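You operate a simulated robot arm through the tools that you are given. There is no shell and no other tool. Be economical: measure what you need, move in short steps, check, and stop when the job is done.

The job below is to be done with a simulated robot arm. You get a single attempt, and the scene is never put back.

## Task
Rinse the green pot under the tap and stand it on the rack.
Fine: it ends clean on the drying rack; turn the tap off again; the other pot stays as it is.
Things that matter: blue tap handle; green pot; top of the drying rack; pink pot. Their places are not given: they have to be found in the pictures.

Only the result counts: the job must be done as asked and must still hold three seconds after the hand-in. Knocking over, shifting, dropping, spilling or breaking anything else fails it.

## Robot
A 7-joint arm with a two-finger parallel gripper, fixed in place. Base frame: the origin is at the foot of the arm, x ahead of it, y to its left, z up. Lengths are in m, angles in rad, forces in N, time in s.
With the tool pointing down near the work surface it reaches from about 0.46 to 0.92 m from the base axis. Its first joint turns from -2.007 to 2.007 rad. Payload 3.91 kg.
The TCP is the grasp point between the finger pads, 0.03 m short of the fingertips. In the tool frame z runs along the fingers and y along their closing line. Largest opening 0.11 m; finger width 0.02, thickness 0.01; the body of the gripper, 0.048 by 0.112 m, starts 0.055 m behind the TCP.
Orientation is told as [roll, pitch, yaw] about the base's x, y, z axes, in that order, counted from this pose: with the fingers straight down and closing along the base's y, the tool's x points along the base's -x, its y along +y and its z along -z.

## Interface
- The arm moves only by the tool step_arm. Its arguments are lists of equal length, an entry for each row: "dp": the shift along the base's x, y, z in units of 100 mm (1.0 is 100 mm), a list of three; "angular": the turn, a rotation vector about the base's x, y, z in units of 45 degrees (1.0 is 45 degrees), a list of three; "claw": the gripper command, from -1 (shut) to 1 (fully open), values between in proportion. In form: {"dp": [[dx, dy, dz], ...], "angular": [[ax, ay, az], ...], "claw": [claw, ...]}. A call has 1 to 8 rows; each row is the pose to reach, as a shift and turn from the pose commanded when the call began. A call with a number of a shift or a turn outside -1 to 1 is refused whole. Rows are played at 5 a second. More than 0.05 m and 0.15 rad between two rows, or a gripper value outside its range, and nothing of the call is played. Where a pose cannot be reached the arm comes as near as it can. A force on the tool above 90 N (or 10 N above the force at the start of the call, whichever is more), or a blocked arm, ends the call early, and 0.2 s more pass. The fingers move at their own pace (about 0.153 m/s each) and stop on an object; they squeeze with about 28 N. The grip force told is the motor's: it shows also when the fingers shut on nothing. Time passes only in rows, and 0.2 s behind the last, so rows that repeat a pose let the fingers close. It gives the time, the measured TCP pose, the force on the tool (base axes), the opening and the grip force at its end, in the units of the frame above (readings bear some noise).
- Cameras (640 x 400 px; columns grow to the right, rows downward): "scene" is fixed at [0.0499, -0.6501, 1.4477]; the picture's right is [0.69, -0.72, 0.00], its down [-0.31, -0.30, -0.90] and it looks along [0.65, 0.62, -0.43] (base axes); focal length 320 px, centre (320, 200). "wrist" rides on the gripper at [-0.036, 0, -0.057] in the tool frame; the picture's right is [0.00, -1.00, 0.00], its down [0.97, 0.00, -0.24] and it looks along [0.24, 0.00, 0.97] (tool axes); focal length 218 px, centre (320, 200).
- capture(camera): a new picture of that camera. It takes no simulated time.
- raise_lower(by): slides the trunk up (or, below 0, down) by that many m; the arm rides with it, the base frame stays. It gives what a move gives, with no picture.
- point_at(camera, pixels): there is no depth. For up to 12 entries [column, row, z] of the newest picture of that camera ("zoom" is the newest enlarged one), the place [x, y] in the base frame at which the ray of that pixel passes the height z, good to about 0.003 m. It takes no simulated time.
- enlarge(camera, box): a new picture of the part [left, top, right, bottom] of that camera's present view, enlarged. It takes no simulated time.
- sign_off(): hands the job in; it is judged then, once.

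Keep the steps short. Do not move on a guess: measure, check each grasp and each placing, and mend mistakes. In all there are 80 turns and 34 pictures (those below and enlarged ones count). Leave the gripper open and the arm clear of the work at the hand-in unless told otherwise, and finish with a single line.

The tools are called after "Emit:" as a command line: name --argument value ..., lists and objects as JSON in quotes. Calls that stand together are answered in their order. step_arm: Moves the arm, as the interface text tells. Its arguments: {"type":"object","properties":{"dp":{"type":"array","items":{"type":"array","items":{"type":"number"}}},"angular":{"type":"array","items":{"type":"array","items":{"type":"number"}}},"claw":{"type":"array","items":{"type":"number"}}},"required":["dp","angular","claw"]} The other tools are called the same way: raise_lower (by) slides the trunk up or down; capture (camera) takes a picture; point_at (camera, pixels) gives the place at which the rays of pixels pass given heights; enlarge (camera, box) takes an enlarged picture of a part of a camera's view; sign_off () hands the job in.

At the start:

```text
time: 0.0
position: [0.4789, 0.0477, 1.2312]
tool_rot: [-0.003, 0.0, 0.0]
ft_force: [-0.3, -0.2, -0.3]
gripper_width: 0.1099
gripper_force: 0.1
trunk travel left (down, up): [-0.8, 0.19]
```

scene: 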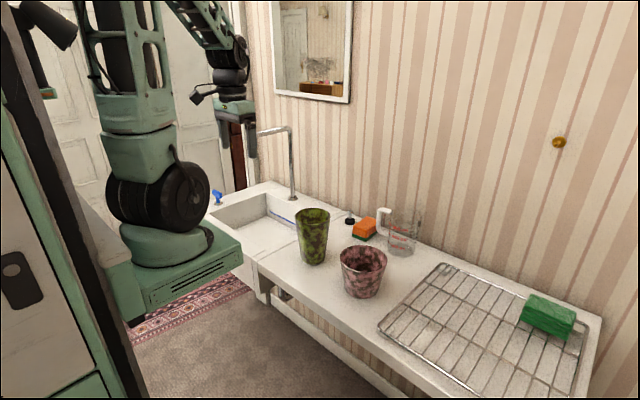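
wrist: 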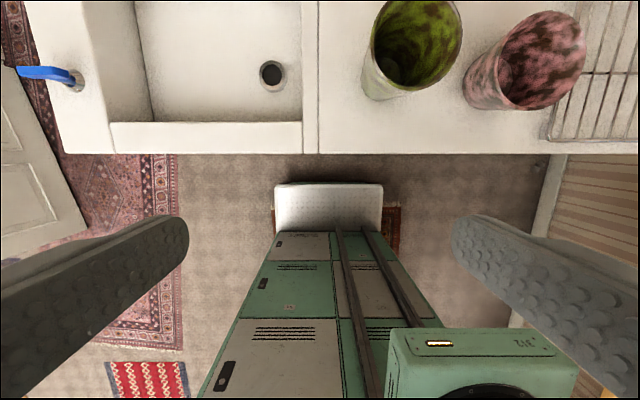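

I see the green pot near (312,237), the pink pot at (362,272), the blue handle at (217,197), and the rack on the right. I'll enlarge these areas before measuring.

Emit:
enlarge --camera "scene" --box '[190, 110, 350, 280]'

Emit:
enlarge --camera "scene" --box '[280, 190, 620, 400]'

Emit:
point_at --camera "wrist" --pixels '[[45, 73, 0.9], [77, 82, 0.87], [271, 74, 0.75], [302, 150, 0.85], [110, 150, 0.85], [380, 90, 0.85], [500, 100, 0.85], [550, 140, 0.87], [415, 40, 1.0], [540, 60, 0.95]]'

Emit:
point_at --camera "scene" --pixels '[[312, 262, 0.85], [313, 213, 1.0], [362, 294, 0.85], [217, 203, 0.87], [292, 196, 0.85], [260, 131, 1.1], [380, 325, 0.87], [440, 265, 0.87], [590, 330, 0.87], [545, 330, 0.87], [400, 250, 0.85], [365, 236, 0.85]]'

```text
2.35 times, centred on (270, 195) of scene
```

zoom: 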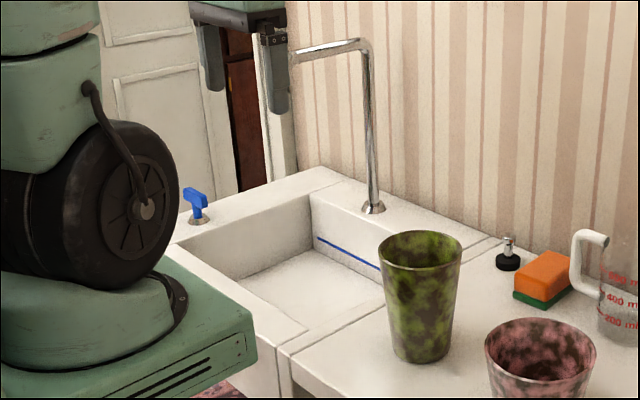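

```text
1.88 times, centred on (450, 295) of scene
```

zoom: 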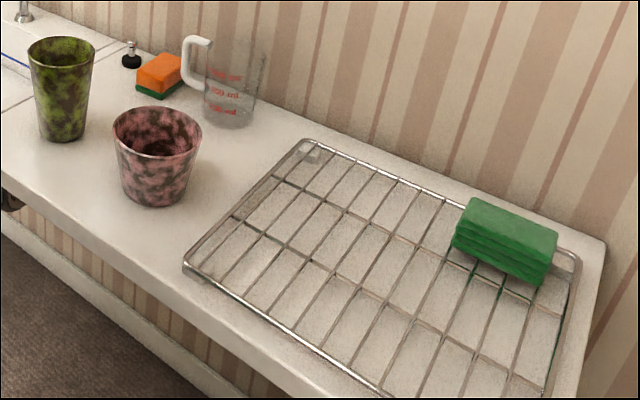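

```text
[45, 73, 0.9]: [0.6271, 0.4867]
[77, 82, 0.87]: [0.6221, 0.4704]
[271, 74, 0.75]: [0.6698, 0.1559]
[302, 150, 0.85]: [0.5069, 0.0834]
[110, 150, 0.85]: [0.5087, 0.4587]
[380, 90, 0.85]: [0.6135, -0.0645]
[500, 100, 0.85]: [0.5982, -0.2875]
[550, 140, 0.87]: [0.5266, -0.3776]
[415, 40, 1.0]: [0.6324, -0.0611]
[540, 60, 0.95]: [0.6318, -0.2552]
```

```text
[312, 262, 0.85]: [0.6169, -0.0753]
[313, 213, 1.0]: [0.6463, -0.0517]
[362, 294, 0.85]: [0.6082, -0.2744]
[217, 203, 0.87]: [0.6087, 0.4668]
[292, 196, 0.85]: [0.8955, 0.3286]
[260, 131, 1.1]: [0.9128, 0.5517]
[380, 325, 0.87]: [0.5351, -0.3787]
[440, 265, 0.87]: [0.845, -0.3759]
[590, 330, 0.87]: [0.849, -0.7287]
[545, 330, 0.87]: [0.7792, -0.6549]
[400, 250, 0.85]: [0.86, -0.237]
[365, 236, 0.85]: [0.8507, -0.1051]
```

The tap's height is still unknown. I'll trace the spout's rays at several heights, along with the pot rims.

Emit:
point_at --camera "scene" --pixels '[[290, 127, 1.1], [290, 127, 1.15], [290, 127, 1.2], [259, 136, 1.05], [259, 136, 1.1], [259, 136, 1.15], [259, 136, 1.2], [295, 213, 1.0], [330, 213, 1.0], [317, 222, 1.0], [312, 208, 1.0], [340, 258, 0.95]]'

Emit:
enlarge --camera "scene" --box '[240, 110, 310, 154]'

```text
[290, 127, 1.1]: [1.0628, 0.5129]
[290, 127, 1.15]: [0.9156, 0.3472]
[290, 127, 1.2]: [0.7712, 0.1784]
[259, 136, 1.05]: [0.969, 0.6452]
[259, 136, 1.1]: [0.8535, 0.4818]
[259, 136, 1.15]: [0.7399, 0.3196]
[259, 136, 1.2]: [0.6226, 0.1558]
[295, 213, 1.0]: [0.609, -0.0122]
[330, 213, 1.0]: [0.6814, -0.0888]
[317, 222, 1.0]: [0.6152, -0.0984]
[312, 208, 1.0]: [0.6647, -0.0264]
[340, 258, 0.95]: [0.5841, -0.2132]
```

```text
9.09 times, centred on (275, 132) of scene
```

zoom: 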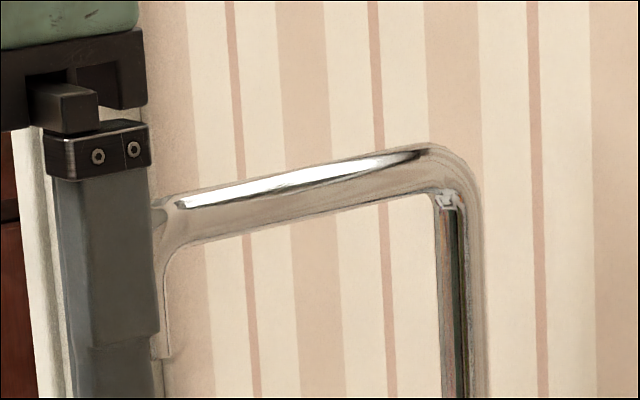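

Readings so far:
- **Spout:** horizontal at z≈1.155, y≈0.33, with its mouth near x≈0.72.
- **Handle:** about (0.615, 0.47).
- **Green pot:** about (0.64, -0.06), rim roughly 0.10 m wide.

Next I'll go towards the handle at a safe height, staying in front of the spout, for a close look.

Emit:
step_arm --dp '[[0.1, 0.4, 0], [0.2, 0.7, 0], [0.3, 1.0, 0]]' --angular '[[0, 0, 0], [0, 0, 0], [0, 0, 0]]' --claw '[-1, -1, -1]'

Emit:
step_arm --dp '[[0.1, 0.4, 0], [0.2, 0.7, 0], [0.3, 1.0, 0]]' --angular '[[0, 0, 0], [0, 0, 0], [0, 0, 0]]' --claw '[-1, -1, -1]'

Emit:
step_arm --dp '[[0.1, 0.4, 0], [0.2, 0.7, 0], [0.3, 1.0, 0]]' --angular '[[0, 0, 0], [0, 0, 0], [0, 0, 0]]' --claw '[-1, -1, -1]'

Emit:
step_arm --dp '[[0.1, 0.4, 0], [0.2, 0.7, -0.2], [0.3, 1.0, -0.3]]' --angular '[[0, 0, 0], [0, 0, 0], [0, 0, 0]]' --claw '[-1, -1, -1]'

Emit:
capture --camera "wrist"

Emit:
capture --camera "scene"

```text
time: 0.8
position: [0.5078, 0.147, 1.2314]
tool_rot: [0.0, 0.001, 0.0]
ft_force: [-0.6, -0.7, -0.4]
gripper_width: 0.0
gripper_force: 28.4
trunk travel left (down, up): [-0.8, 0.19]
```

```text
time: 1.6
position: [0.5387, 0.2477, 1.2315]
tool_rot: [-0.001, 0.0, -0.002]
ft_force: [-0.1, -1.7, 0.2]
gripper_width: 0.0
gripper_force: 28.0
trunk travel left (down, up): [-0.8, 0.19]
```

```text
time: 2.4
position: [0.5689, 0.3464, 1.2341]
tool_rot: [-0.001, 0.001, 0.002]
ft_force: [0.2, -0.2, 0.0]
gripper_width: 0.0002
gripper_force: 28.2
trunk travel left (down, up): [-0.8, 0.19]
```

```text
time: 3.2
position: [0.5995, 0.4458, 1.2024]
tool_rot: [0.0, -0.001, -0.001]
ft_force: [0.3, -0.5, 0.9]
gripper_width: 0.0
gripper_force: 28.2
trunk travel left (down, up): [-0.8, 0.19]
```

```text
28 pictures are left
```

wrist: 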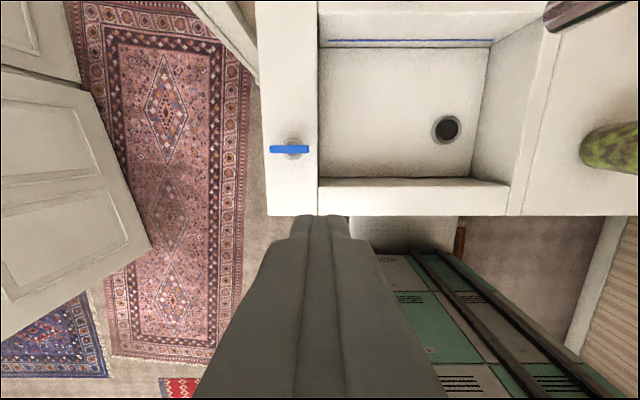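

```text
27 pictures are left
```

scene: 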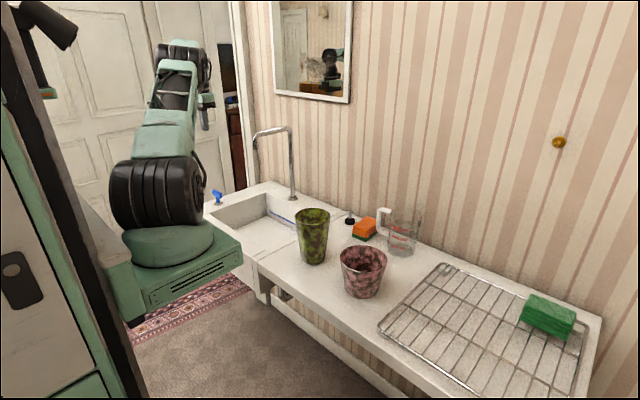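

The spout is now unobstructed. The handle is at (290,149) in the wrist view, so I'll enlarge both.

Emit:
enlarge --camera "scene" --box '[200, 115, 312, 215]'

Emit:
enlarge --camera "wrist" --box '[240, 110, 340, 180]'

Emit:
point_at --camera "wrist" --pixels '[[270, 149, 0.9], [309, 149, 0.9], [292, 155, 0.85], [447, 130, 0.7], [262, 215, 0.85], [318, 180, 0.85], [508, 185, 0.85], [545, 20, 1.15], [320, 48, 0.75], [490, 45, 0.75]]'

Emit:
point_at --camera "scene" --pixels '[[256, 136, 1.14], [256, 136, 1.15], [256, 136, 1.16], [256, 150, 1.1], [256, 150, 1.12], [217, 195, 0.9], [217, 203, 0.85]]'

```text
4.00 times, centred on (256, 165) of scene
```

zoom: 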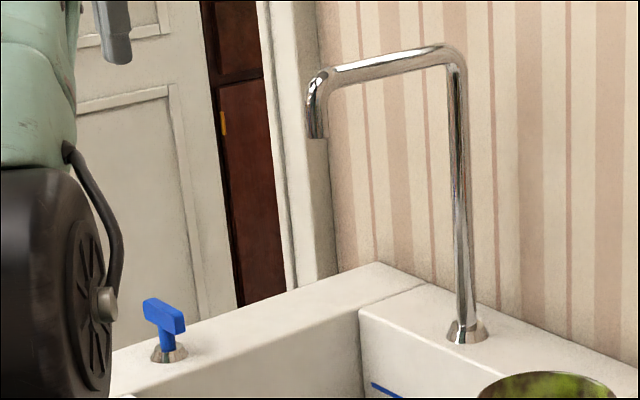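

```text
5.71 times, centred on (290, 145) of wrist
```

zoom: 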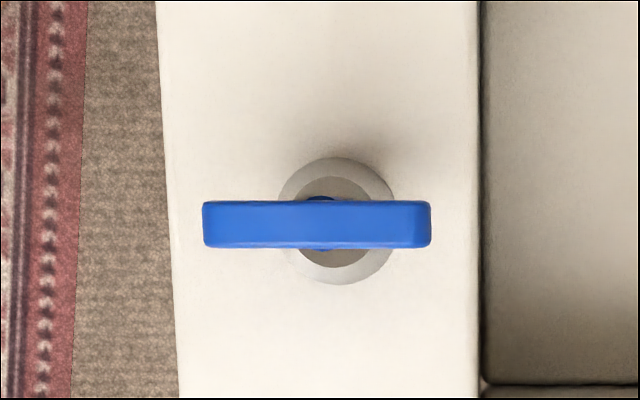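

```text
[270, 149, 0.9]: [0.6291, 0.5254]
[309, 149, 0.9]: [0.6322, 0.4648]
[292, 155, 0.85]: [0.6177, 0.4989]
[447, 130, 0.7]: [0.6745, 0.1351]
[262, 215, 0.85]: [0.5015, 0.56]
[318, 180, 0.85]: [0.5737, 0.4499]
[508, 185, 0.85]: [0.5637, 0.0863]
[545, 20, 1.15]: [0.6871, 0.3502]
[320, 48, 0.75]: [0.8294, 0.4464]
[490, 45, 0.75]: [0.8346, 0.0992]
```

```text
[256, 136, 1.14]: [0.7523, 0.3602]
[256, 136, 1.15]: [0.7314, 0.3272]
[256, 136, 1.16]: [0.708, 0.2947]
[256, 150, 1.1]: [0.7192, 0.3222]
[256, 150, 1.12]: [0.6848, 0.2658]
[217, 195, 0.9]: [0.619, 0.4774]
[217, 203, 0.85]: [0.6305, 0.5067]
```

The picture gives these positions:
- **Handle:** a T-bar lying along y, centred near (0.628, 0.496, 0.89), on an upright stem. I take it to be a quarter-turn handle.
- **Nozzle mouth:** about (0.722, 0.327, 1.10).

I'll turn the hand 90° so the fingers close across the bar, then come down above it and look.

Emit:
step_arm --dp '[[0.05, 0.1, -0.2], [0.1, 0.2, -0.4], [0.2, 0.3, -0.6], [0.25, 0.4, -0.8], [0.29, 0.45, -0.9], [0.29, 0.48, -1.0]]' --angular '[[0, 0, 0.167], [0, 0, 0.333], [0, 0, 0.5], [0, 0, 0.667], [0, 0, 0.833], [0, 0, 1.0]]' --claw '[0, 0, 0, 0, 0, 0]'

Emit:
step_arm --dp '[[0, 0, -0.2], [0, 0, -0.4], [0, 0, -0.6], [0, 0, -0.8], [0, 0, -1.0], [0, 0, -1.0]]' --angular '[[0, 0, 0.167], [0, 0, 0.333], [0, 0, 0.5], [0, 0, 0.667], [0, 0, 0.833], [0, 0, 1.0]]' --claw '[0, 0, 0, 0, 0, 0]'

Emit:
capture --camera "wrist"

```text
time: 4.6
position: [0.6224, 0.4771, 1.1002]
tool_rot: [0.001, 0.0, 0.79]
ft_force: [-0.7, -0.8, 0.5]
gripper_width: 0.0546
gripper_force: 0.1
out of reach, approached as far as the arm can: row 3, 4, 5, 6
trunk travel left (down, up): [-0.8, 0.19]
```

```text
time: 6.0
position: [0.6203, 0.4778, 1.0011]
tool_rot: [0.0, 0.001, 1.574]
ft_force: [-0.1, -1.2, 0.2]
gripper_width: 0.0548
gripper_force: 0.1
trunk travel left (down, up): [-0.8, 0.19]
```

```text
24 pictures are left
```

wrist: 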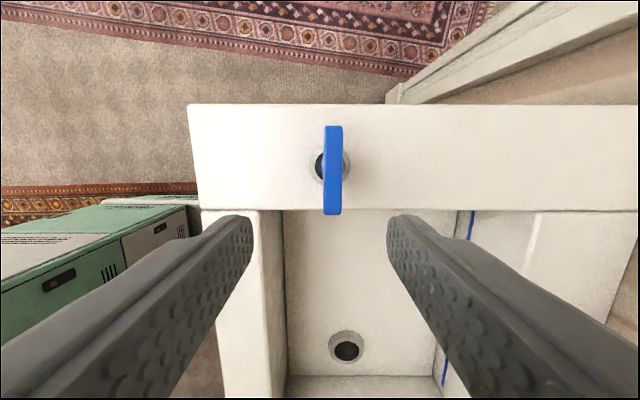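

The hand stopped slightly short, at (0.620, 0.478), because of the reach limit. I'll measure the bar from this view.

Emit:
point_at --camera "wrist" --pixels '[[333, 127, 0.89], [333, 213, 0.89], [333, 170, 0.89], [325, 170, 0.89], [343, 170, 0.89], [345, 165, 0.86]]'

Emit:
step_arm --dp '[[0.05, 0.1, -0.3], [0.08, 0.18, -0.3]]' --angular '[[0, 0, 0], [0, 0, 0]]' --claw '[0, 0]'

```text
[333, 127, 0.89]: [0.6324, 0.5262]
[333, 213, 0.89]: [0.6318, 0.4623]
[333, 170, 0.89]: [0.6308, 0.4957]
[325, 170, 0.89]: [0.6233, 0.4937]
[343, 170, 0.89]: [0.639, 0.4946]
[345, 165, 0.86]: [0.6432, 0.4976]
```

```text
time: 6.6
position: [0.6209, 0.4777, 0.97]
tool_rot: [-0.002, 0.002, 1.573]
ft_force: [-0.5, 0.3, 0.6]
gripper_width: 0.0553
gripper_force: 0.0
out of reach, approached as far as the arm can: row 1, 2
trunk travel left (down, up): [-0.8, 0.19]
```

The bar centre is (0.631, 0.495), about 2 cm beyond the reach in this pose. I'll raise the hand 0.1 m, lower the trunk by the same amount, and test the reach again.

Emit:
step_arm --dp '[[0, 0, 0.4], [0, 0, 0.8], [0, 0, 1.0]]' --angular '[[0, 0, 0], [0, 0, 0], [0, 0, 0]]' --claw '[0, 0, 0]'

Emit:
raise_lower --by -0.1

Emit:
step_arm --dp '[[0.05, 0.1, 0], [0.08, 0.18, 0]]' --angular '[[0, 0, 0], [0, 0, 0]]' --claw '[0, 0]'

```text
time: 7.4
position: [0.6203, 0.4789, 1.0718]
tool_rot: [-0.001, 0.0, 1.572]
ft_force: [0.0, -0.2, 0.5]
gripper_width: 0.0553
gripper_force: 0.0
trunk travel left (down, up): [-0.8, 0.19]
```

```text
time: 8.7
position: [0.62, 0.4785, 0.9709]
tool_rot: [0.0, 0.0, 1.57]
ft_force: [0.5, -0.1, 1.1]
gripper_width: 0.0552
gripper_force: 0.0
trunk travel left (down, up): [-0.7, 0.29]
```

```text
time: 9.3
position: [0.6209, 0.4788, 0.9712]
tool_rot: [-0.001, 0.0, 1.571]
ft_force: [0.2, -0.1, 0.4]
gripper_width: 0.0552
gripper_force: 0.1
out of reach, approached as far as the arm can: row 1, 2
trunk travel left (down, up): [-0.7, 0.29]
```

Trunk height makes no difference. I'll test x and y separately to find which one is limiting.

Emit:
step_arm --dp '[[0.1, 0, 0]]' --angular '[[0, 0, 0]]' --claw '[0]'

Emit:
step_arm --dp '[[0, 0.17, 0]]' --angular '[[0, 0, 0]]' --claw '[0]'

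```text
time: 9.7
position: [0.6295, 0.4746, 0.9715]
tool_rot: [-0.001, -0.001, 1.572]
ft_force: [0.6, 0.2, 0.1]
gripper_width: 0.0548
gripper_force: 0.0
out of reach, approached as far as the arm can: row 1
trunk travel left (down, up): [-0.7, 0.29]
```

```text
time: 10.1
position: [0.6224, 0.4802, 0.9704]
tool_rot: [0.0, -0.001, 1.57]
ft_force: [-0.3, -0.5, 0.3]
gripper_width: 0.0549
gripper_force: 0.1
out of reach, approached as far as the arm can: row 1
trunk travel left (down, up): [-0.7, 0.29]
```

The limit is radial, about 0.787 m. Tilting the hand 15° towards +y, in line with the bar, should gain the missing 2 cm. I'll tilt first, then move to above the bar centre.

Emit:
step_arm --dp '[[0, 0, 0], [0, 0, 0], [0.04, 0.08, 0], [0.08, 0.15, 0], [0.08, 0.15, 0]]' --angular '[[0.167, 0, 0], [0.333, 0, 0], [0.333, 0, 0], [0.333, 0, 0], [0.333, 0, 0]]' --claw '[0, 0, 0, 0, 0]'

Emit:
capture --camera "wrist"

```text
time: 11.3
position: [0.6288, 0.495, 0.9697]
tool_rot: [0.0, -0.262, 1.571]
ft_force: [0.1, -0.3, 1.0]
gripper_width: 0.0549
gripper_force: 0.1
trunk travel left (down, up): [-0.7, 0.29]
```

```text
23 pictures are left
```

wrist: 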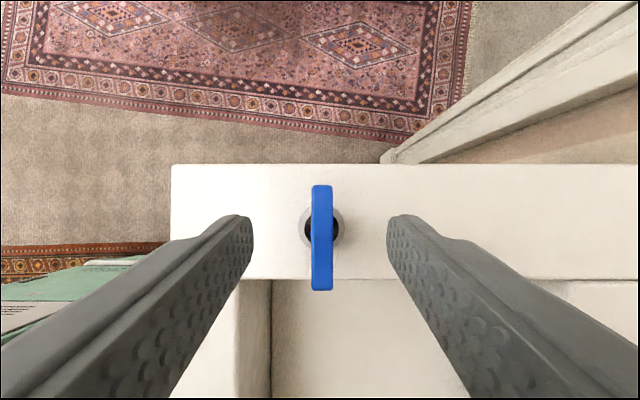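

The hand reached (0.629, 0.495), and the bar sits centred between the fingers. Next I'll go down to z≈0.905 and close on it gently.

Emit:
step_arm --dp '[[0, 0, -0.3], [0.01, 0, -0.5], [0.01, 0, -0.65], [0.01, 0, -0.65]]' --angular '[[0, 0, 0], [0, 0, 0], [0, 0, 0], [0, 0, 0]]' --claw '[0, 0, 0, 0]'

Emit:
step_arm --dp '[[0, 0, 0], [0, 0, 0], [0, 0, 0]]' --angular '[[0, 0, 0], [0, 0, 0], [0, 0, 0]]' --claw '[-1, -1, -1]'

Emit:
capture --camera "wrist"

```text
time: 12.3
position: [0.6293, 0.4947, 0.9053]
tool_rot: [0.0, -0.261, 1.571]
ft_force: [0.4, 0.1, 0.0]
gripper_width: 0.0548
gripper_force: 0.0
trunk travel left (down, up): [-0.7, 0.29]
```

```text
time: 13.1
position: [0.6301, 0.4958, 0.9046]
tool_rot: [0.001, -0.262, 1.572]
ft_force: [5.7, 2.8, -2.4]
gripper_width: 0.0156
gripper_force: 44.7
trunk travel left (down, up): [-0.7, 0.29]
```

```text
22 pictures are left
```

wrist: 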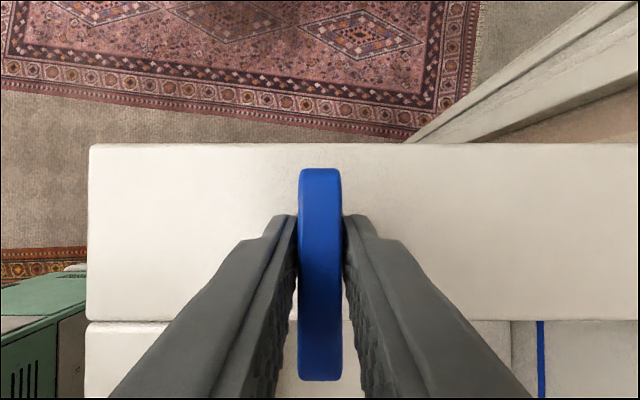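

The bar is gripped, 15.6 mm wide between the pads. I'll try twisting clockwise by a small 20° first and watch the force.

Emit:
step_arm --dp '[[0, 0, 0], [0, 0, 0], [0, 0, 0], [0, 0, 0]]' --angular '[[0, 0, -0.15], [0, 0, -0.3], [0, 0, -0.45], [0, 0, -0.45]]' --claw '[-1, -1, -1, -1]'

Emit:
capture --camera "wrist"

```text
time: 14.1
position: [0.6285, 0.4955, 0.9047]
tool_rot: [-0.001, -0.262, 1.218]
ft_force: [4.8, 4.0, 2.0]
gripper_width: 0.0235
gripper_force: 45.2
trunk travel left (down, up): [-0.7, 0.29]
```

```text
21 pictures are left
```

wrist: 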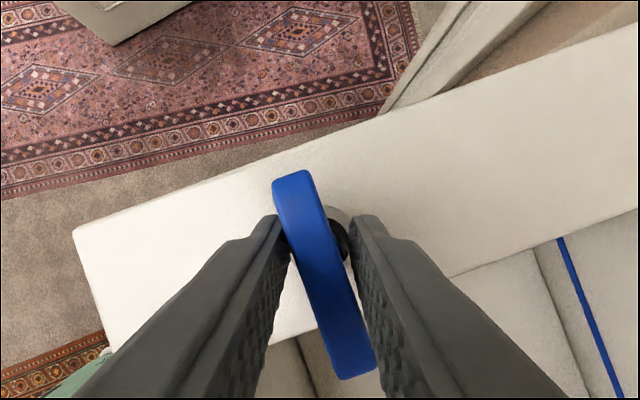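

The bar did not follow, the fingers only opened, so clockwise is the closed stop. I'll undo that and twist anticlockwise about the tool axis.

Emit:
step_arm --dp '[[0, 0, 0], [0, 0, 0], [0, 0, 0]]' --angular '[[0, 0, 0.15], [0, 0, 0.3], [0, 0, 0.45]]' --claw '[-1, -1, -1]'

Emit:
step_arm --dp '[[0, 0, 0], [0, 0, 0], [0, 0, 0], [0, 0, 0]]' --angular '[[0, -0.04, 0.15], [0, -0.08, 0.3], [0, -0.12, 0.45], [0, -0.12, 0.45]]' --claw '[-1, -1, -1, -1]'

Emit:
capture --camera "wrist"

```text
time: 14.9
position: [0.6297, 0.4938, 0.9041]
tool_rot: [0.0, -0.262, 1.57]
ft_force: [1.0, -3.5, 3.6]
gripper_width: 0.0156
gripper_force: 45.3
trunk travel left (down, up): [-0.7, 0.29]
```

```text
time: 15.9
position: [0.6269, 0.495, 0.9049]
tool_rot: [-0.092, -0.243, 1.952]
ft_force: [-9.8, -6.1, 4.0]
gripper_width: 0.0172
gripper_force: 44.9
trunk travel left (down, up): [-0.7, 0.29]
```

```text
20 pictures are left
```

wrist: 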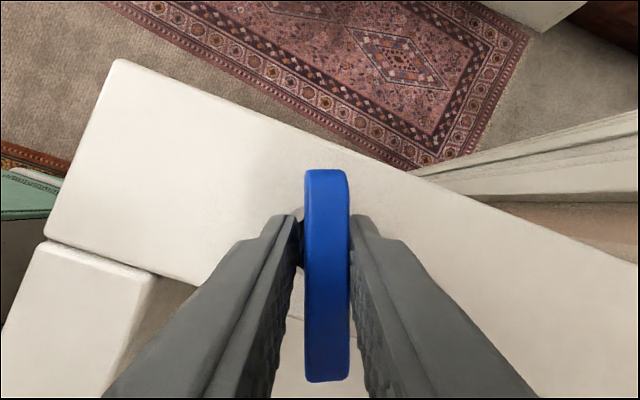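

The handle turns this way. I'll carry on about the same axis to reach 90°, then check for water.

Emit:
step_arm --dp '[[0, 0, 0], [0, 0, 0], [0, 0, 0], [0, 0, 0], [0, 0, 0]]' --angular '[[0, -0.04, 0.16], [0, -0.08, 0.32], [0, -0.12, 0.48], [0, -0.16, 0.64], [0, -0.2, 0.78]]' --claw '[-1, -1, -1, -1, -1]'

Emit:
step_arm --dp '[[0, 0, 0], [0, 0, 0], [0, 0, 0], [0, 0, 0], [0, 0, 0]]' --angular '[[0, -0.04, 0.16], [0, -0.08, 0.32], [0, -0.12, 0.48], [0, -0.17, 0.66], [0, -0.19, 0.72]]' --claw '[-1, -1, -1, -1, -1]'

Emit:
capture --camera "wrist"

Emit:
enlarge --camera "scene" --box '[190, 110, 350, 280]'

```text
time: 17.1
position: [0.6253, 0.4927, 0.9042]
tool_rot: [-0.208, -0.143, 2.589]
ft_force: [-32.2, -23.4, 6.2]
gripper_width: 0.0208
gripper_force: 45.0
trunk travel left (down, up): [-0.7, 0.29]
```

```text
time: 18.3
position: [0.6304, 0.4917, 0.9042]
tool_rot: [-0.247, -0.006, -3.127]
ft_force: [-15.0, -35.9, 4.0]
gripper_width: 0.0224
gripper_force: 45.0
trunk travel left (down, up): [-0.7, 0.29]
```

```text
19 pictures are left
```

wrist: 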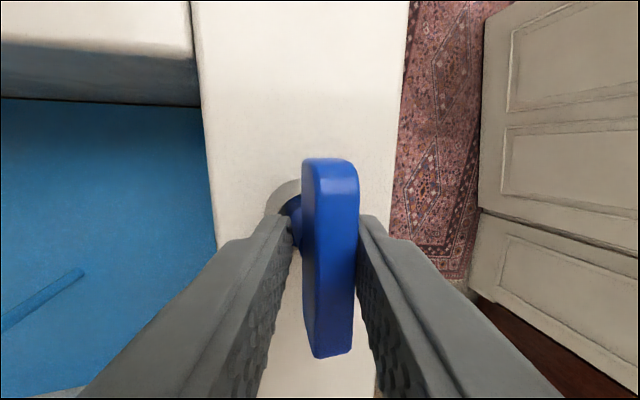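

```text
2.35 times, centred on (270, 195) of scene
```

zoom: 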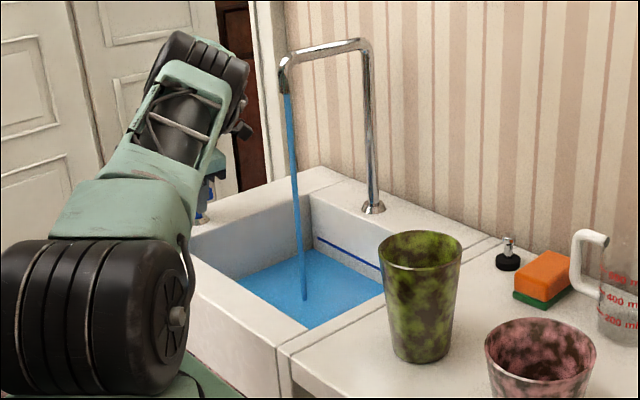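

Water is running and the basin floor is wet. The blue line on the back wall may be an overflow mark, so I need the rate of rise. I'll take a zoom, wait 1 s, and zoom again.

Emit:
enlarge --camera "scene" --box '[236, 185, 300, 225]'

Emit:
step_arm --dp '[[0, 0, 0], [0, 0, 0], [0, 0, 0], [0, 0, 0]]' --angular '[[0, 0, 0], [0, 0, 0], [0, 0, 0], [0, 0, 0]]' --claw '[-1, -1, -1, -1]'

Emit:
enlarge --camera "scene" --box '[236, 185, 300, 225]'

```text
10.00 times, centred on (268, 205) of scene
```

zoom: 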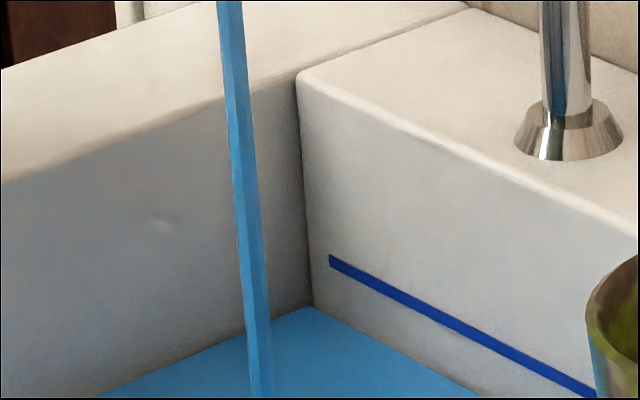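

```text
time: 19.3
position: [0.6311, 0.4906, 0.9052]
tool_rot: [-0.244, -0.005, -3.128]
ft_force: [-6.8, -45.8, -2.1]
gripper_width: 0.0224
gripper_force: 44.9
trunk travel left (down, up): [-0.7, 0.29]
```

```text
10.00 times, centred on (268, 205) of scene
```

zoom: 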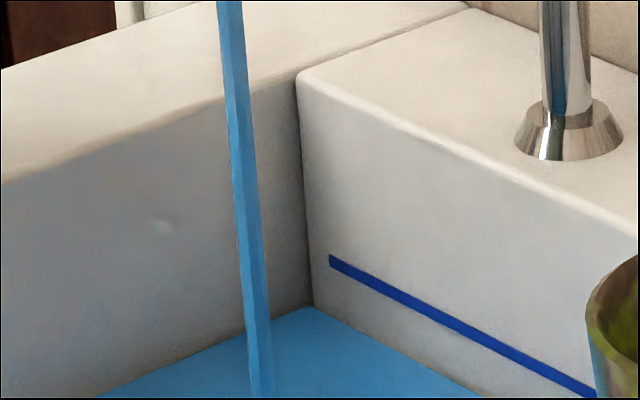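

The water level did not change in 1 s (corner at (312,306) both times), so the drain is keeping up. I'll release the handle, lift, and check that it stays on.

Emit:
step_arm --dp '[[0, 0, 0], [0, 0, 0], [0, 0, 0.3], [0, -0.1, 0.6], [0, -0.2, 1.0]]' --angular '[[0, 0, 0], [0, 0, 0], [0, 0, 0], [0, 0, 0], [0, 0, 0]]' --claw '[0, 0, 0, 0, 0]'

Emit:
capture --camera "wrist"

Emit:
enlarge --camera "scene" --box '[236, 185, 300, 225]'

```text
time: 20.5
position: [0.6294, 0.4753, 1.0043]
tool_rot: [-0.254, -0.004, -3.125]
ft_force: [0.3, 0.2, -0.3]
gripper_width: 0.0551
gripper_force: 0.0
trunk travel left (down, up): [-0.7, 0.29]
```

```text
15 pictures are left
```

wrist: 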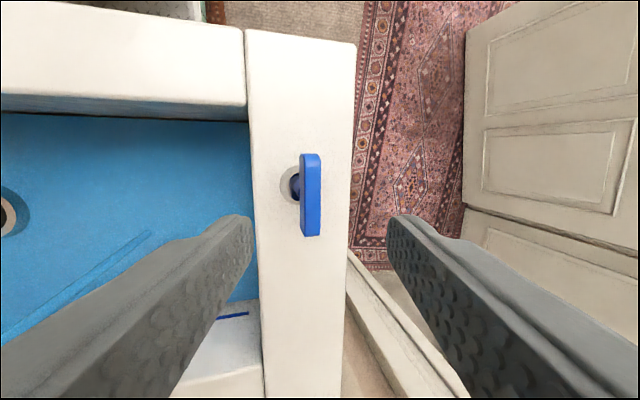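

```text
10.00 times, centred on (268, 205) of scene
```

zoom: 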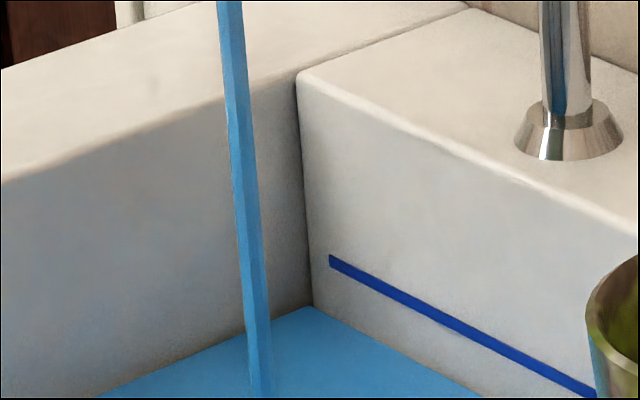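

The handle holds at 90° (along x), water runs steadily, and the level is unchanged. Next I'll straighten the hand, unwind the 180° turn, and travel back in front of the sink towards the green pot at a safe height.

Emit:
step_arm --dp '[[-0.2, -0.2, 0.2], [-0.4, -0.4, 0.3], [-0.6, -0.5, 0.5]]' --angular '[[-0.167, 0, 0], [-0.333, 0, 0], [-0.333, 0, 0]]' --claw '[0, 0, 0]'

Emit:
step_arm --dp '[[-0.1, -0.15, 0], [-0.2, -0.3, 0], [-0.25, -0.45, 0], [-0.3, -0.6, 0], [-0.3, -0.8, 0], [-0.3, -1.0, 0.1]]' --angular '[[0, 0, -0.167], [0, 0, -0.333], [0, 0, -0.5], [0, 0, -0.667], [0, 0, -0.833], [0, 0, -1.0]]' --claw '[0, 0, 0, 0, 0, 0]'

Emit:
step_arm --dp '[[-0.1, -0.15, 0], [-0.2, -0.3, 0], [-0.25, -0.45, 0], [-0.3, -0.6, 0], [-0.3, -0.8, 0], [-0.3, -1.0, 0.1]]' --angular '[[0, 0, -0.167], [0, 0, -0.333], [0, 0, -0.5], [0, 0, -0.667], [0, 0, -0.833], [0, 0, -1.0]]' --claw '[0, 0, 0, 0, 0, 0]'

Emit:
step_arm --dp '[[0, -0.15, 0], [-0.1, -0.3, 0], [-0.15, -0.45, 0], [-0.2, -0.6, 0], [-0.2, -0.8, 0], [-0.2, -1.0, 0.1]]' --angular '[[0, 0, -0.167], [0, 0, -0.333], [0, 0, -0.5], [0, 0, -0.667], [0, 0, -0.833], [0, 0, -1.0]]' --claw '[0, 0, 0, 0, 0, 0]'

Emit:
step_arm --dp '[[0, -0.15, 0], [0, -0.3, 0], [0, -0.45, 0], [0, -0.6, 0], [0, -0.8, 0], [0, -1.0, 0.1]]' --angular '[[0, 0, -0.167], [0, 0, -0.333], [0, 0, -0.5], [0, 0, -0.667], [0, 0, -0.833], [0, 0, -1.0]]' --claw '[0, 0, 0, 0.5, 1, 1]'

```text
time: 21.3
position: [0.5689, 0.4254, 1.0558]
tool_rot: [0.007, -0.008, -3.131]
ft_force: [0.7, 0.3, -0.7]
gripper_width: 0.055
gripper_force: 0.1
trunk travel left (down, up): [-0.7, 0.29]
```

```text
time: 22.7
position: [0.5408, 0.3248, 1.0661]
tool_rot: [0.005, -0.007, 2.367]
ft_force: [-0.1, 0.7, -0.3]
gripper_width: 0.0551
gripper_force: 0.0
trunk travel left (down, up): [-0.7, 0.29]
```

```text
time: 24.1
position: [0.509, 0.2241, 1.076]
tool_rot: [0.005, -0.006, 1.582]
ft_force: [0.8, -0.3, -0.5]
gripper_width: 0.0549
gripper_force: 0.0
trunk travel left (down, up): [-0.7, 0.29]
```

```text
time: 25.5
position: [0.4896, 0.1253, 1.0853]
tool_rot: [0.004, -0.007, 0.795]
ft_force: [-0.8, -0.3, 0.5]
gripper_width: 0.0549
gripper_force: 0.1
trunk travel left (down, up): [-0.7, 0.29]
```

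```text
time: 26.9
position: [0.4898, 0.0249, 1.0956]
tool_rot: [0.004, -0.005, 0.01]
ft_force: [0.8, 0.1, -0.5]
gripper_width: 0.11
gripper_force: 0.1
trunk travel left (down, up): [-0.7, 0.29]
```

The hand is now straight at (0.49, 0.025, 1.096). I'll pitch it up towards horizontal, pointing at the pot, and line up in y.

Emit:
step_arm --dp '[[0, -0.2, 0], [0, -0.4, 0], [0, -0.6, 0], [0, -0.82, 0], [0, -0.82, 0]]' --angular '[[0, -0.16, 0], [0, -0.32, 0], [0, -0.48, 0], [0, -0.64, 0], [0, -0.78, 0]]' --claw '[1, 1, 1, 1, 1]'

Emit:
step_arm --dp '[[0, 0, 0], [0, 0, 0], [0, 0, 0], [0, 0, 0], [0, 0, 0]]' --angular '[[0, -0.16, 0], [0, -0.32, 0], [0, -0.48, 0], [0, -0.64, 0], [0, -0.78, 0]]' --claw '[1, 1, 1, 1, 1]'

Emit:
capture --camera "wrist"

Emit:
capture --camera "scene"

```text
time: 28.1
position: [0.5388, -0.0369, 1.1387]
tool_rot: [-0.003, -0.616, 0.016]
ft_force: [0.3, 0.2, -0.2]
gripper_width: 0.1099
gripper_force: 0.0
out of reach, approached as far as the arm can: row 3, 4, 5
trunk travel left (down, up): [-0.7, 0.29]
```

```text
time: 29.3
position: [0.6165, 0.0185, 1.1962]
tool_rot: [-0.025, -1.232, 0.034]
ft_force: [0.2, 0.0, 0.5]
gripper_width: 0.11
gripper_force: 0.1
out of reach, approached as far as the arm can: row 1, 2, 3, 4, 5
trunk travel left (down, up): [-0.7, 0.29]
```

```text
13 pictures are left
```

wrist: 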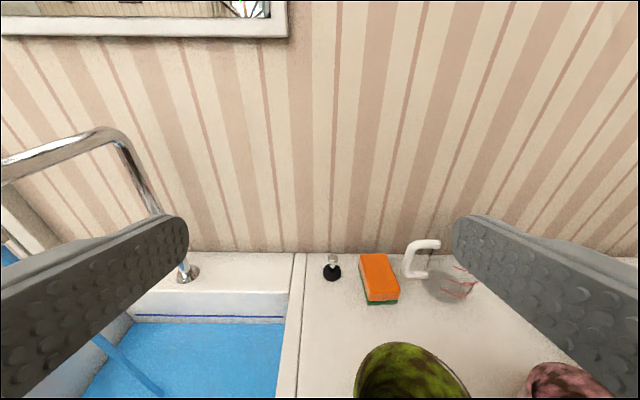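

```text
12 pictures are left
```

scene: 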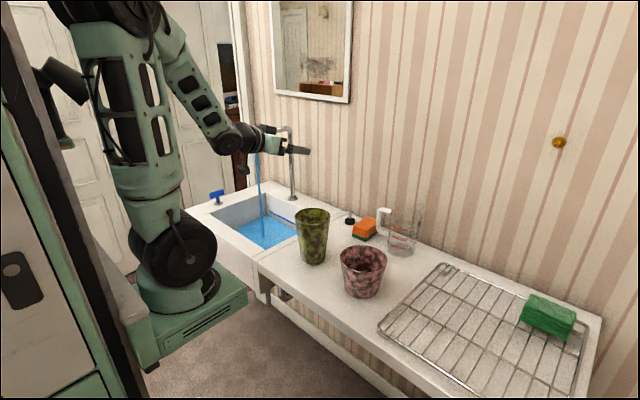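

The hand gets to nearly horizontal (-1.23 rad) but is pushed outward by the arm's minimum reach. At this height it is clear of the pots. I'll lower the trunk 0.1 m, then move back and across to sit in front of the pot.

Emit:
raise_lower --by -0.1

Emit:
step_arm --dp '[[-0.15, -0.25, 0], [-0.3, -0.5, 0], [-0.4, -0.75, 0], [-0.4, -0.75, 0]]' --angular '[[0, 0, 0], [0, 0, 0], [0, 0, 0], [0, 0, 0]]' --claw '[1, 1, 1, 1]'

```text
time: 30.7
position: [0.6161, 0.0191, 1.096]
tool_rot: [-0.031, -1.232, 0.039]
ft_force: [1.0, 0.5, 0.5]
gripper_width: 0.11
gripper_force: 0.1
trunk travel left (down, up): [-0.6, 0.39]
```

```text
time: 31.7
position: [0.617, -0.0374, 1.1334]
tool_rot: [-0.032, -1.228, 0.041]
ft_force: [-0.1, 0.8, -0.2]
gripper_width: 0.1101
gripper_force: 0.0
out of reach, approached as far as the arm can: row 1, 2, 3, 4
trunk travel left (down, up): [-0.6, 0.39]
```

The arm moved up to get closer, so more height above the shoulder lets the hand come in. I'll raise the hand relative to the trunk and pull it back in x, then lower the trunk.

Emit:
step_arm --dp '[[0, -0.05, 0.4], [0, -0.1, 0.8], [0, -0.2, 1.0]]' --angular '[[0, 0, 0], [0, 0, 0], [0, 0, 0]]' --claw '[1, 1, 1]'

Emit:
step_arm --dp '[[-0.2, 0, 0.3], [-0.4, 0, 0.6], [-0.6, 0, 0.8]]' --angular '[[0, 0, 0], [0, 0, 0], [0, 0, 0]]' --claw '[1, 1, 1]'

```text
time: 32.5
position: [0.6316, -0.0365, 1.1939]
tool_rot: [-0.029, -1.23, 0.036]
ft_force: [0.9, -0.5, 0.1]
gripper_width: 0.11
gripper_force: 0.0
out of reach, approached as far as the arm can: row 2, 3
trunk travel left (down, up): [-0.6, 0.39]
```

```text
time: 33.3
position: [0.6324, -0.0371, 1.193]
tool_rot: [-0.032, -1.231, 0.037]
ft_force: [-1.2, 0.3, -0.3]
gripper_width: 0.1099
gripper_force: 0.1
out of reach, approached as far as the arm can: row 1, 2, 3
trunk travel left (down, up): [-0.6, 0.39]
```

Pulling straight back is blocked. If the hand points diagonally (tool yaw -45°, approaching from the sink side), the wrist sits further from the base. I'll yaw -45° while shifting to a staging spot on that side, still above the pots.

Emit:
step_arm --dp '[[-0.05, 0.1, 0], [-0.15, 0.2, 0], [-0.25, 0.3, 0], [-0.35, 0.4, -0.1], [-0.45, 0.45, -0.2], [-0.55, 0.45, -0.3], [-0.58, 0.45, -0.3]]' --angular '[[0, 0, -0.167], [0, 0, -0.333], [0, 0, -0.5], [0, 0, -0.667], [0, 0, -0.833], [0, 0, -1.0], [0, 0, -1.0]]' --claw '[1, 1, 1, 1, 1, 1, 1]'

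```text
time: 34.9
position: [0.5742, 0.0061, 1.1659]
tool_rot: [-0.03, -1.23, -0.749]
ft_force: [0.4, -0.7, -0.6]
gripper_width: 0.11
gripper_force: 0.2
trunk travel left (down, up): [-0.6, 0.39]
```

All rows were reached. I'll descend with the fingers clear of the pot (over 3 cm away) and take a wrist picture.

Emit:
step_arm --dp '[[0, 0, -0.4], [0, 0, -0.8], [0, 0, -1.0]]' --angular '[[0, 0, 0], [0, 0, 0], [0, 0, 0]]' --claw '[1, 1, 1]'

Emit:
capture --camera "wrist"

```text
time: 35.7
position: [0.5731, 0.0059, 1.0653]
tool_rot: [-0.027, -1.23, -0.752]
ft_force: [0.4, -0.1, -0.2]
gripper_width: 0.1096
gripper_force: 0.1
trunk travel left (down, up): [-0.6, 0.39]
```

```text
11 pictures are left
```

wrist: 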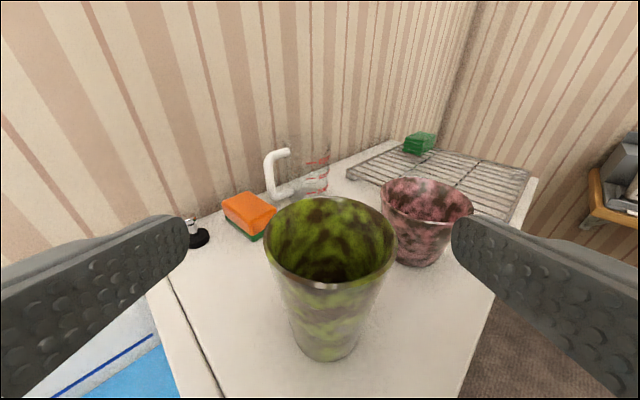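

The pot sits well centred between the fingers, with its rim spanning columns 264-397. I'll compute its axis from the rim and the base.

Emit:
point_at --camera "wrist" --pixels '[[264, 240, 1.006], [397, 240, 1.006], [331, 198, 1.006], [331, 289, 1.006], [327, 361, 0.85], [290, 340, 0.855], [361, 340, 0.855], [331, 198, 1.015], [331, 289, 1.015]]'

```text
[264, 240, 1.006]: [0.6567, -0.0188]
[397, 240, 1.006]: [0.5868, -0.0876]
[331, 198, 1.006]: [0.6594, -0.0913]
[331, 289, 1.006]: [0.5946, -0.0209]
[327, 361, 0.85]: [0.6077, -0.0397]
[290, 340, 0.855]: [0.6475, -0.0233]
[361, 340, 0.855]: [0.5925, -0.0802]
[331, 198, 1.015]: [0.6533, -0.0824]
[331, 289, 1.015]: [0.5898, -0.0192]
```

The axis is about (0.628, -0.058), the rim about 0.097 m wide, and the hand is 8 mm off to the left. I'll correct sideways, level the hand by 10°, and descend to z≈0.92 before going forward.

Emit:
step_arm --dp '[[-0.03, -0.03, -0.3], [-0.055, -0.06, -0.6], [-0.055, -0.06, -1.0], [-0.055, -0.06, -1.0]]' --angular '[[-0.05, -0.054, 0], [-0.1, -0.108, 0], [-0.15, -0.162, 0], [-0.15, -0.162, 0]]' --claw '[1, 1, 1, 1]'

Emit:
step_arm --dp '[[0, 0, -0.25], [0, 0, -0.45], [0, 0, -0.45]]' --angular '[[0, 0, 0], [0, 0, 0], [0, 0, 0]]' --claw '[1, 1, 1]'

Emit:
capture --camera "wrist"

```text
time: 36.7
position: [0.567, 0.0007, 0.9652]
tool_rot: [-0.025, -1.406, -0.751]
ft_force: [0.6, 0.0, 0.4]
gripper_width: 0.1102
gripper_force: 0.1
trunk travel left (down, up): [-0.6, 0.39]
```

```text
time: 37.3
position: [0.5604, -0.0105, 0.9053]
tool_rot: [-0.14, -1.327, -0.684]
ft_force: [-62.1, 16.0, 69.3]
gripper_width: 0.1099
gripper_force: 0.1
trunk travel left (down, up): [-0.6, 0.39]
stopped in row 2: the force on the tool passed its limit (the readings are from after the stop); the commanded pose is now the measured one
```

```text
10 pictures are left
```

wrist: 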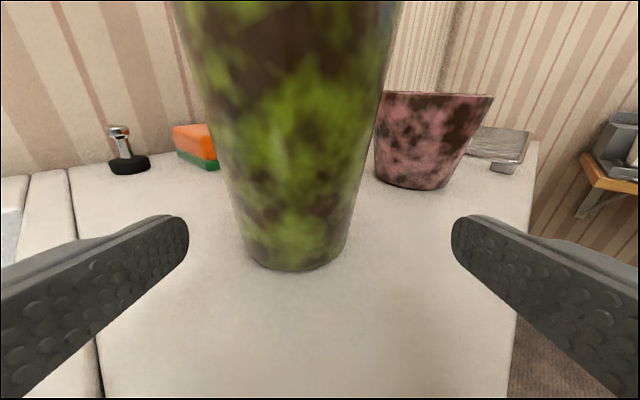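

The force limit tripped at z≈0.905, so part of the wrist must have touched the counter edge. The pots look unmoved. I'll back up 4 cm, restore the angle, and grip a bit higher instead.

Emit:
step_arm --dp '[[0, 0, 0.2], [0.03, 0.05, 0.4], [0.06, 0.1, 0.5], [0.06, 0.1, 0.5]]' --angular '[[0, 0, 0], [-0.035, -0.037, 0.03], [-0.07, -0.073, 0.06], [-0.07, -0.073, 0.06]]' --claw '[1, 1, 1, 1]'

Emit:
capture --camera "wrist"

```text
time: 38.3
position: [0.5706, -0.0043, 0.9526]
tool_rot: [-0.2, -1.41, -0.587]
ft_force: [-0.5, -0.4, 0.2]
gripper_width: 0.1102
gripper_force: 0.1
trunk travel left (down, up): [-0.6, 0.39]
```

```text
9 pictures are left
```

wrist: 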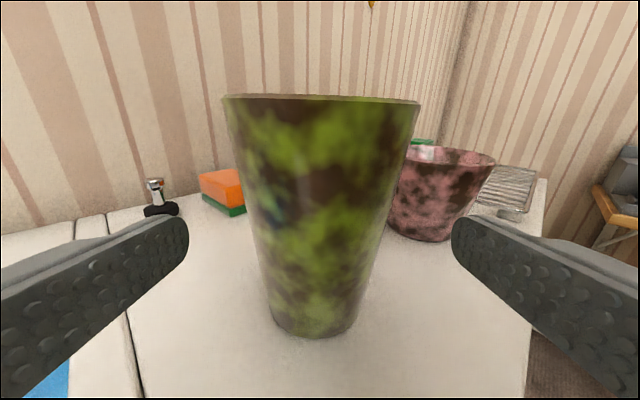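

The force is clear again and the pot is centred (rim 223-419, middle 321). I'll take out about 2.4° of roll and go forward 6.5 cm in small steps, keeping this height.

Emit:
step_arm --dp '[[0.1, -0.1, 0], [0.2, -0.2, 0], [0.3, -0.3, 0], [0.4, -0.4, 0], [0.46, -0.46, 0], [0.46, -0.46, 0]]' --angular '[[0.038, -0.037, -0.01], [0.038, -0.037, -0.01], [0.038, -0.037, -0.01], [0.038, -0.037, -0.01], [0.038, -0.037, -0.01], [0.038, -0.037, -0.01]]' --claw '[1, 1, 1, 1, 1, 1]'

Emit:
capture --camera "wrist"

```text
time: 39.7
position: [0.6184, -0.0564, 0.9534]
tool_rot: [0.072, -1.411, -0.879]
ft_force: [0.1, 0.0, 0.6]
gripper_width: 0.1102
gripper_force: 0.2
trunk travel left (down, up): [-0.6, 0.39]
```

```text
8 pictures are left
```

wrist: 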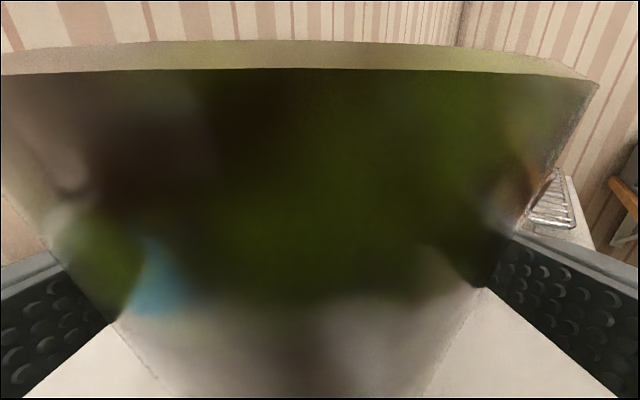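

The pot is between the fingers with no contact force. I'll close the gripper.

Emit:
step_arm --dp '[[0, 0, 0], [0, 0, 0], [0, 0, 0], [0, 0, 0]]' --angular '[[0, 0, 0], [0, 0, 0], [0, 0, 0], [0, 0, 0]]' --claw '[-1, -1, -1, -1]'

Emit:
step_arm --dp '[[0, 0, 0.1], [0, 0, 0.3], [0, 0, 0.5]]' --angular '[[0, 0, 0], [0, 0, 0], [0, 0, 0]]' --claw '[-1, -1, -1]'

Emit:
capture --camera "scene"

```text
time: 40.7
position: [0.6191, -0.0566, 0.9548]
tool_rot: [0.064, -1.413, -0.872]
ft_force: [4.4, -0.6, 7.7]
gripper_width: 0.093
gripper_force: 28.5
trunk travel left (down, up): [-0.6, 0.39]
```

```text
time: 41.5
position: [0.616, -0.0459, 1.003]
tool_rot: [0.058, -1.41, -0.84]
ft_force: [0.3, -0.4, -5.5]
gripper_width: 0.0925
gripper_force: 27.3
trunk travel left (down, up): [-0.6, 0.39]
```

```text
7 pictures are left
```

scene: 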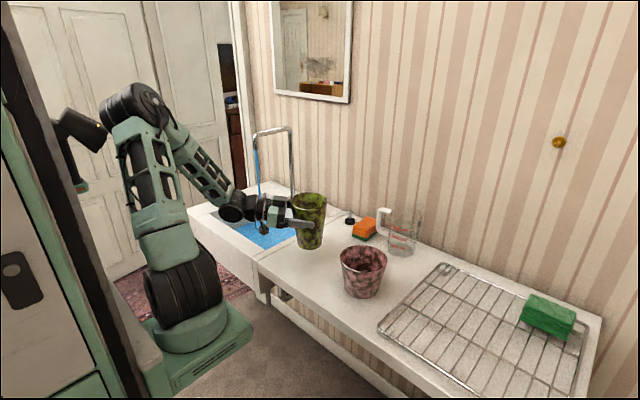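

The pot is held: width 92.5 mm, about 5 N of weight, rim at z≈1.054, which is below the nozzle at 1.10. I'll carry it level towards the tap while turning the hand to face straight ahead.

Emit:
step_arm --dp '[[0, 0.15, 0], [0, 0.3, 0], [0, 0.45, 0], [0, 0.6, 0], [0, 0.8, 0], [0, 1.0, 0]]' --angular '[[0, 0, 0.167], [0, 0, 0.333], [0, 0, 0.5], [0, 0, 0.667], [0, 0, 0.833], [0, 0, 1.0]]' --claw '[-1, -1, -1, -1, -1, -1]'

Emit:
step_arm --dp '[[0.1, 0.25, 0], [0.2, 0.5, 0], [0.25, 0.75, 0], [0.3, 1.0, 0]]' --angular '[[0, 0, 0], [0, 0, 0], [0, 0, 0], [0, 0, 0]]' --claw '[-1, -1, -1, -1]'

```text
time: 42.9
position: [0.634, 0.0655, 1.0047]
tool_rot: [0.06, -1.411, -0.063]
ft_force: [0.2, 0.6, -4.5]
gripper_width: 0.0927
gripper_force: 28.1
out of reach, approached as far as the arm can: row 4, 5, 6
trunk travel left (down, up): [-0.6, 0.39]
```

```text
time: 43.9
position: [0.6648, 0.1665, 1.0029]
tool_rot: [0.06, -1.412, -0.067]
ft_force: [-0.1, -0.1, -4.8]
gripper_width: 0.0928
gripper_force: 27.6
trunk travel left (down, up): [-0.6, 0.39]
```

Both moves went well. I have 4.5 cm in x and 16 cm in y left to put the pot's mouth under the nozzle at (0.722, 0.327).

Emit:
step_arm --dp '[[0.1, 0.25, 0], [0.2, 0.5, 0], [0.3, 0.75, 0], [0.35, 1.0, 0]]' --angular '[[0, 0, 0], [0, 0, 0], [0, 0, 0], [0, 0, 0]]' --claw '[-1, -1, -1, -1]'

Emit:
step_arm --dp '[[0.05, 0.2, 0], [0.1, 0.4, 0], [0.1, 0.6, 0], [0.1, 0.6, 0]]' --angular '[[0, 0, 0], [0, 0, 0], [0, 0, 0], [0, 0, 0]]' --claw '[-1, -1, -1, -1]'

Emit:
enlarge --camera "scene" --box '[190, 110, 350, 280]'

```text
time: 44.9
position: [0.6998, 0.2657, 1.0032]
tool_rot: [0.059, -1.411, -0.064]
ft_force: [0.5, -0.9, -4.6]
gripper_width: 0.0927
gripper_force: 27.5
trunk travel left (down, up): [-0.6, 0.39]
```

```text
time: 45.9
position: [0.7092, 0.3256, 1.0029]
tool_rot: [0.057, -1.411, -0.061]
ft_force: [-0.3, -0.2, -4.7]
gripper_width: 0.0927
gripper_force: 28.2
trunk travel left (down, up): [-0.6, 0.39]
```

```text
2.35 times, centred on (270, 195) of scene
```

zoom: 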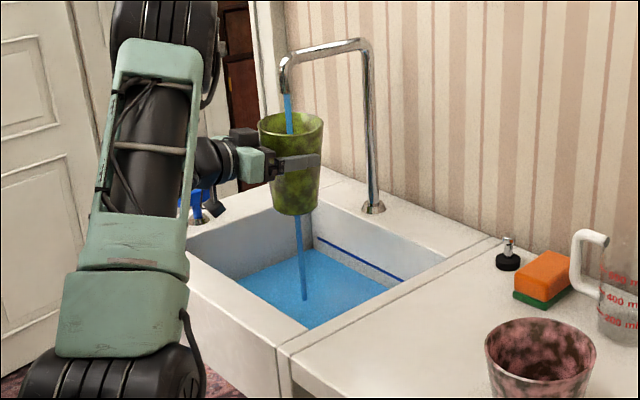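

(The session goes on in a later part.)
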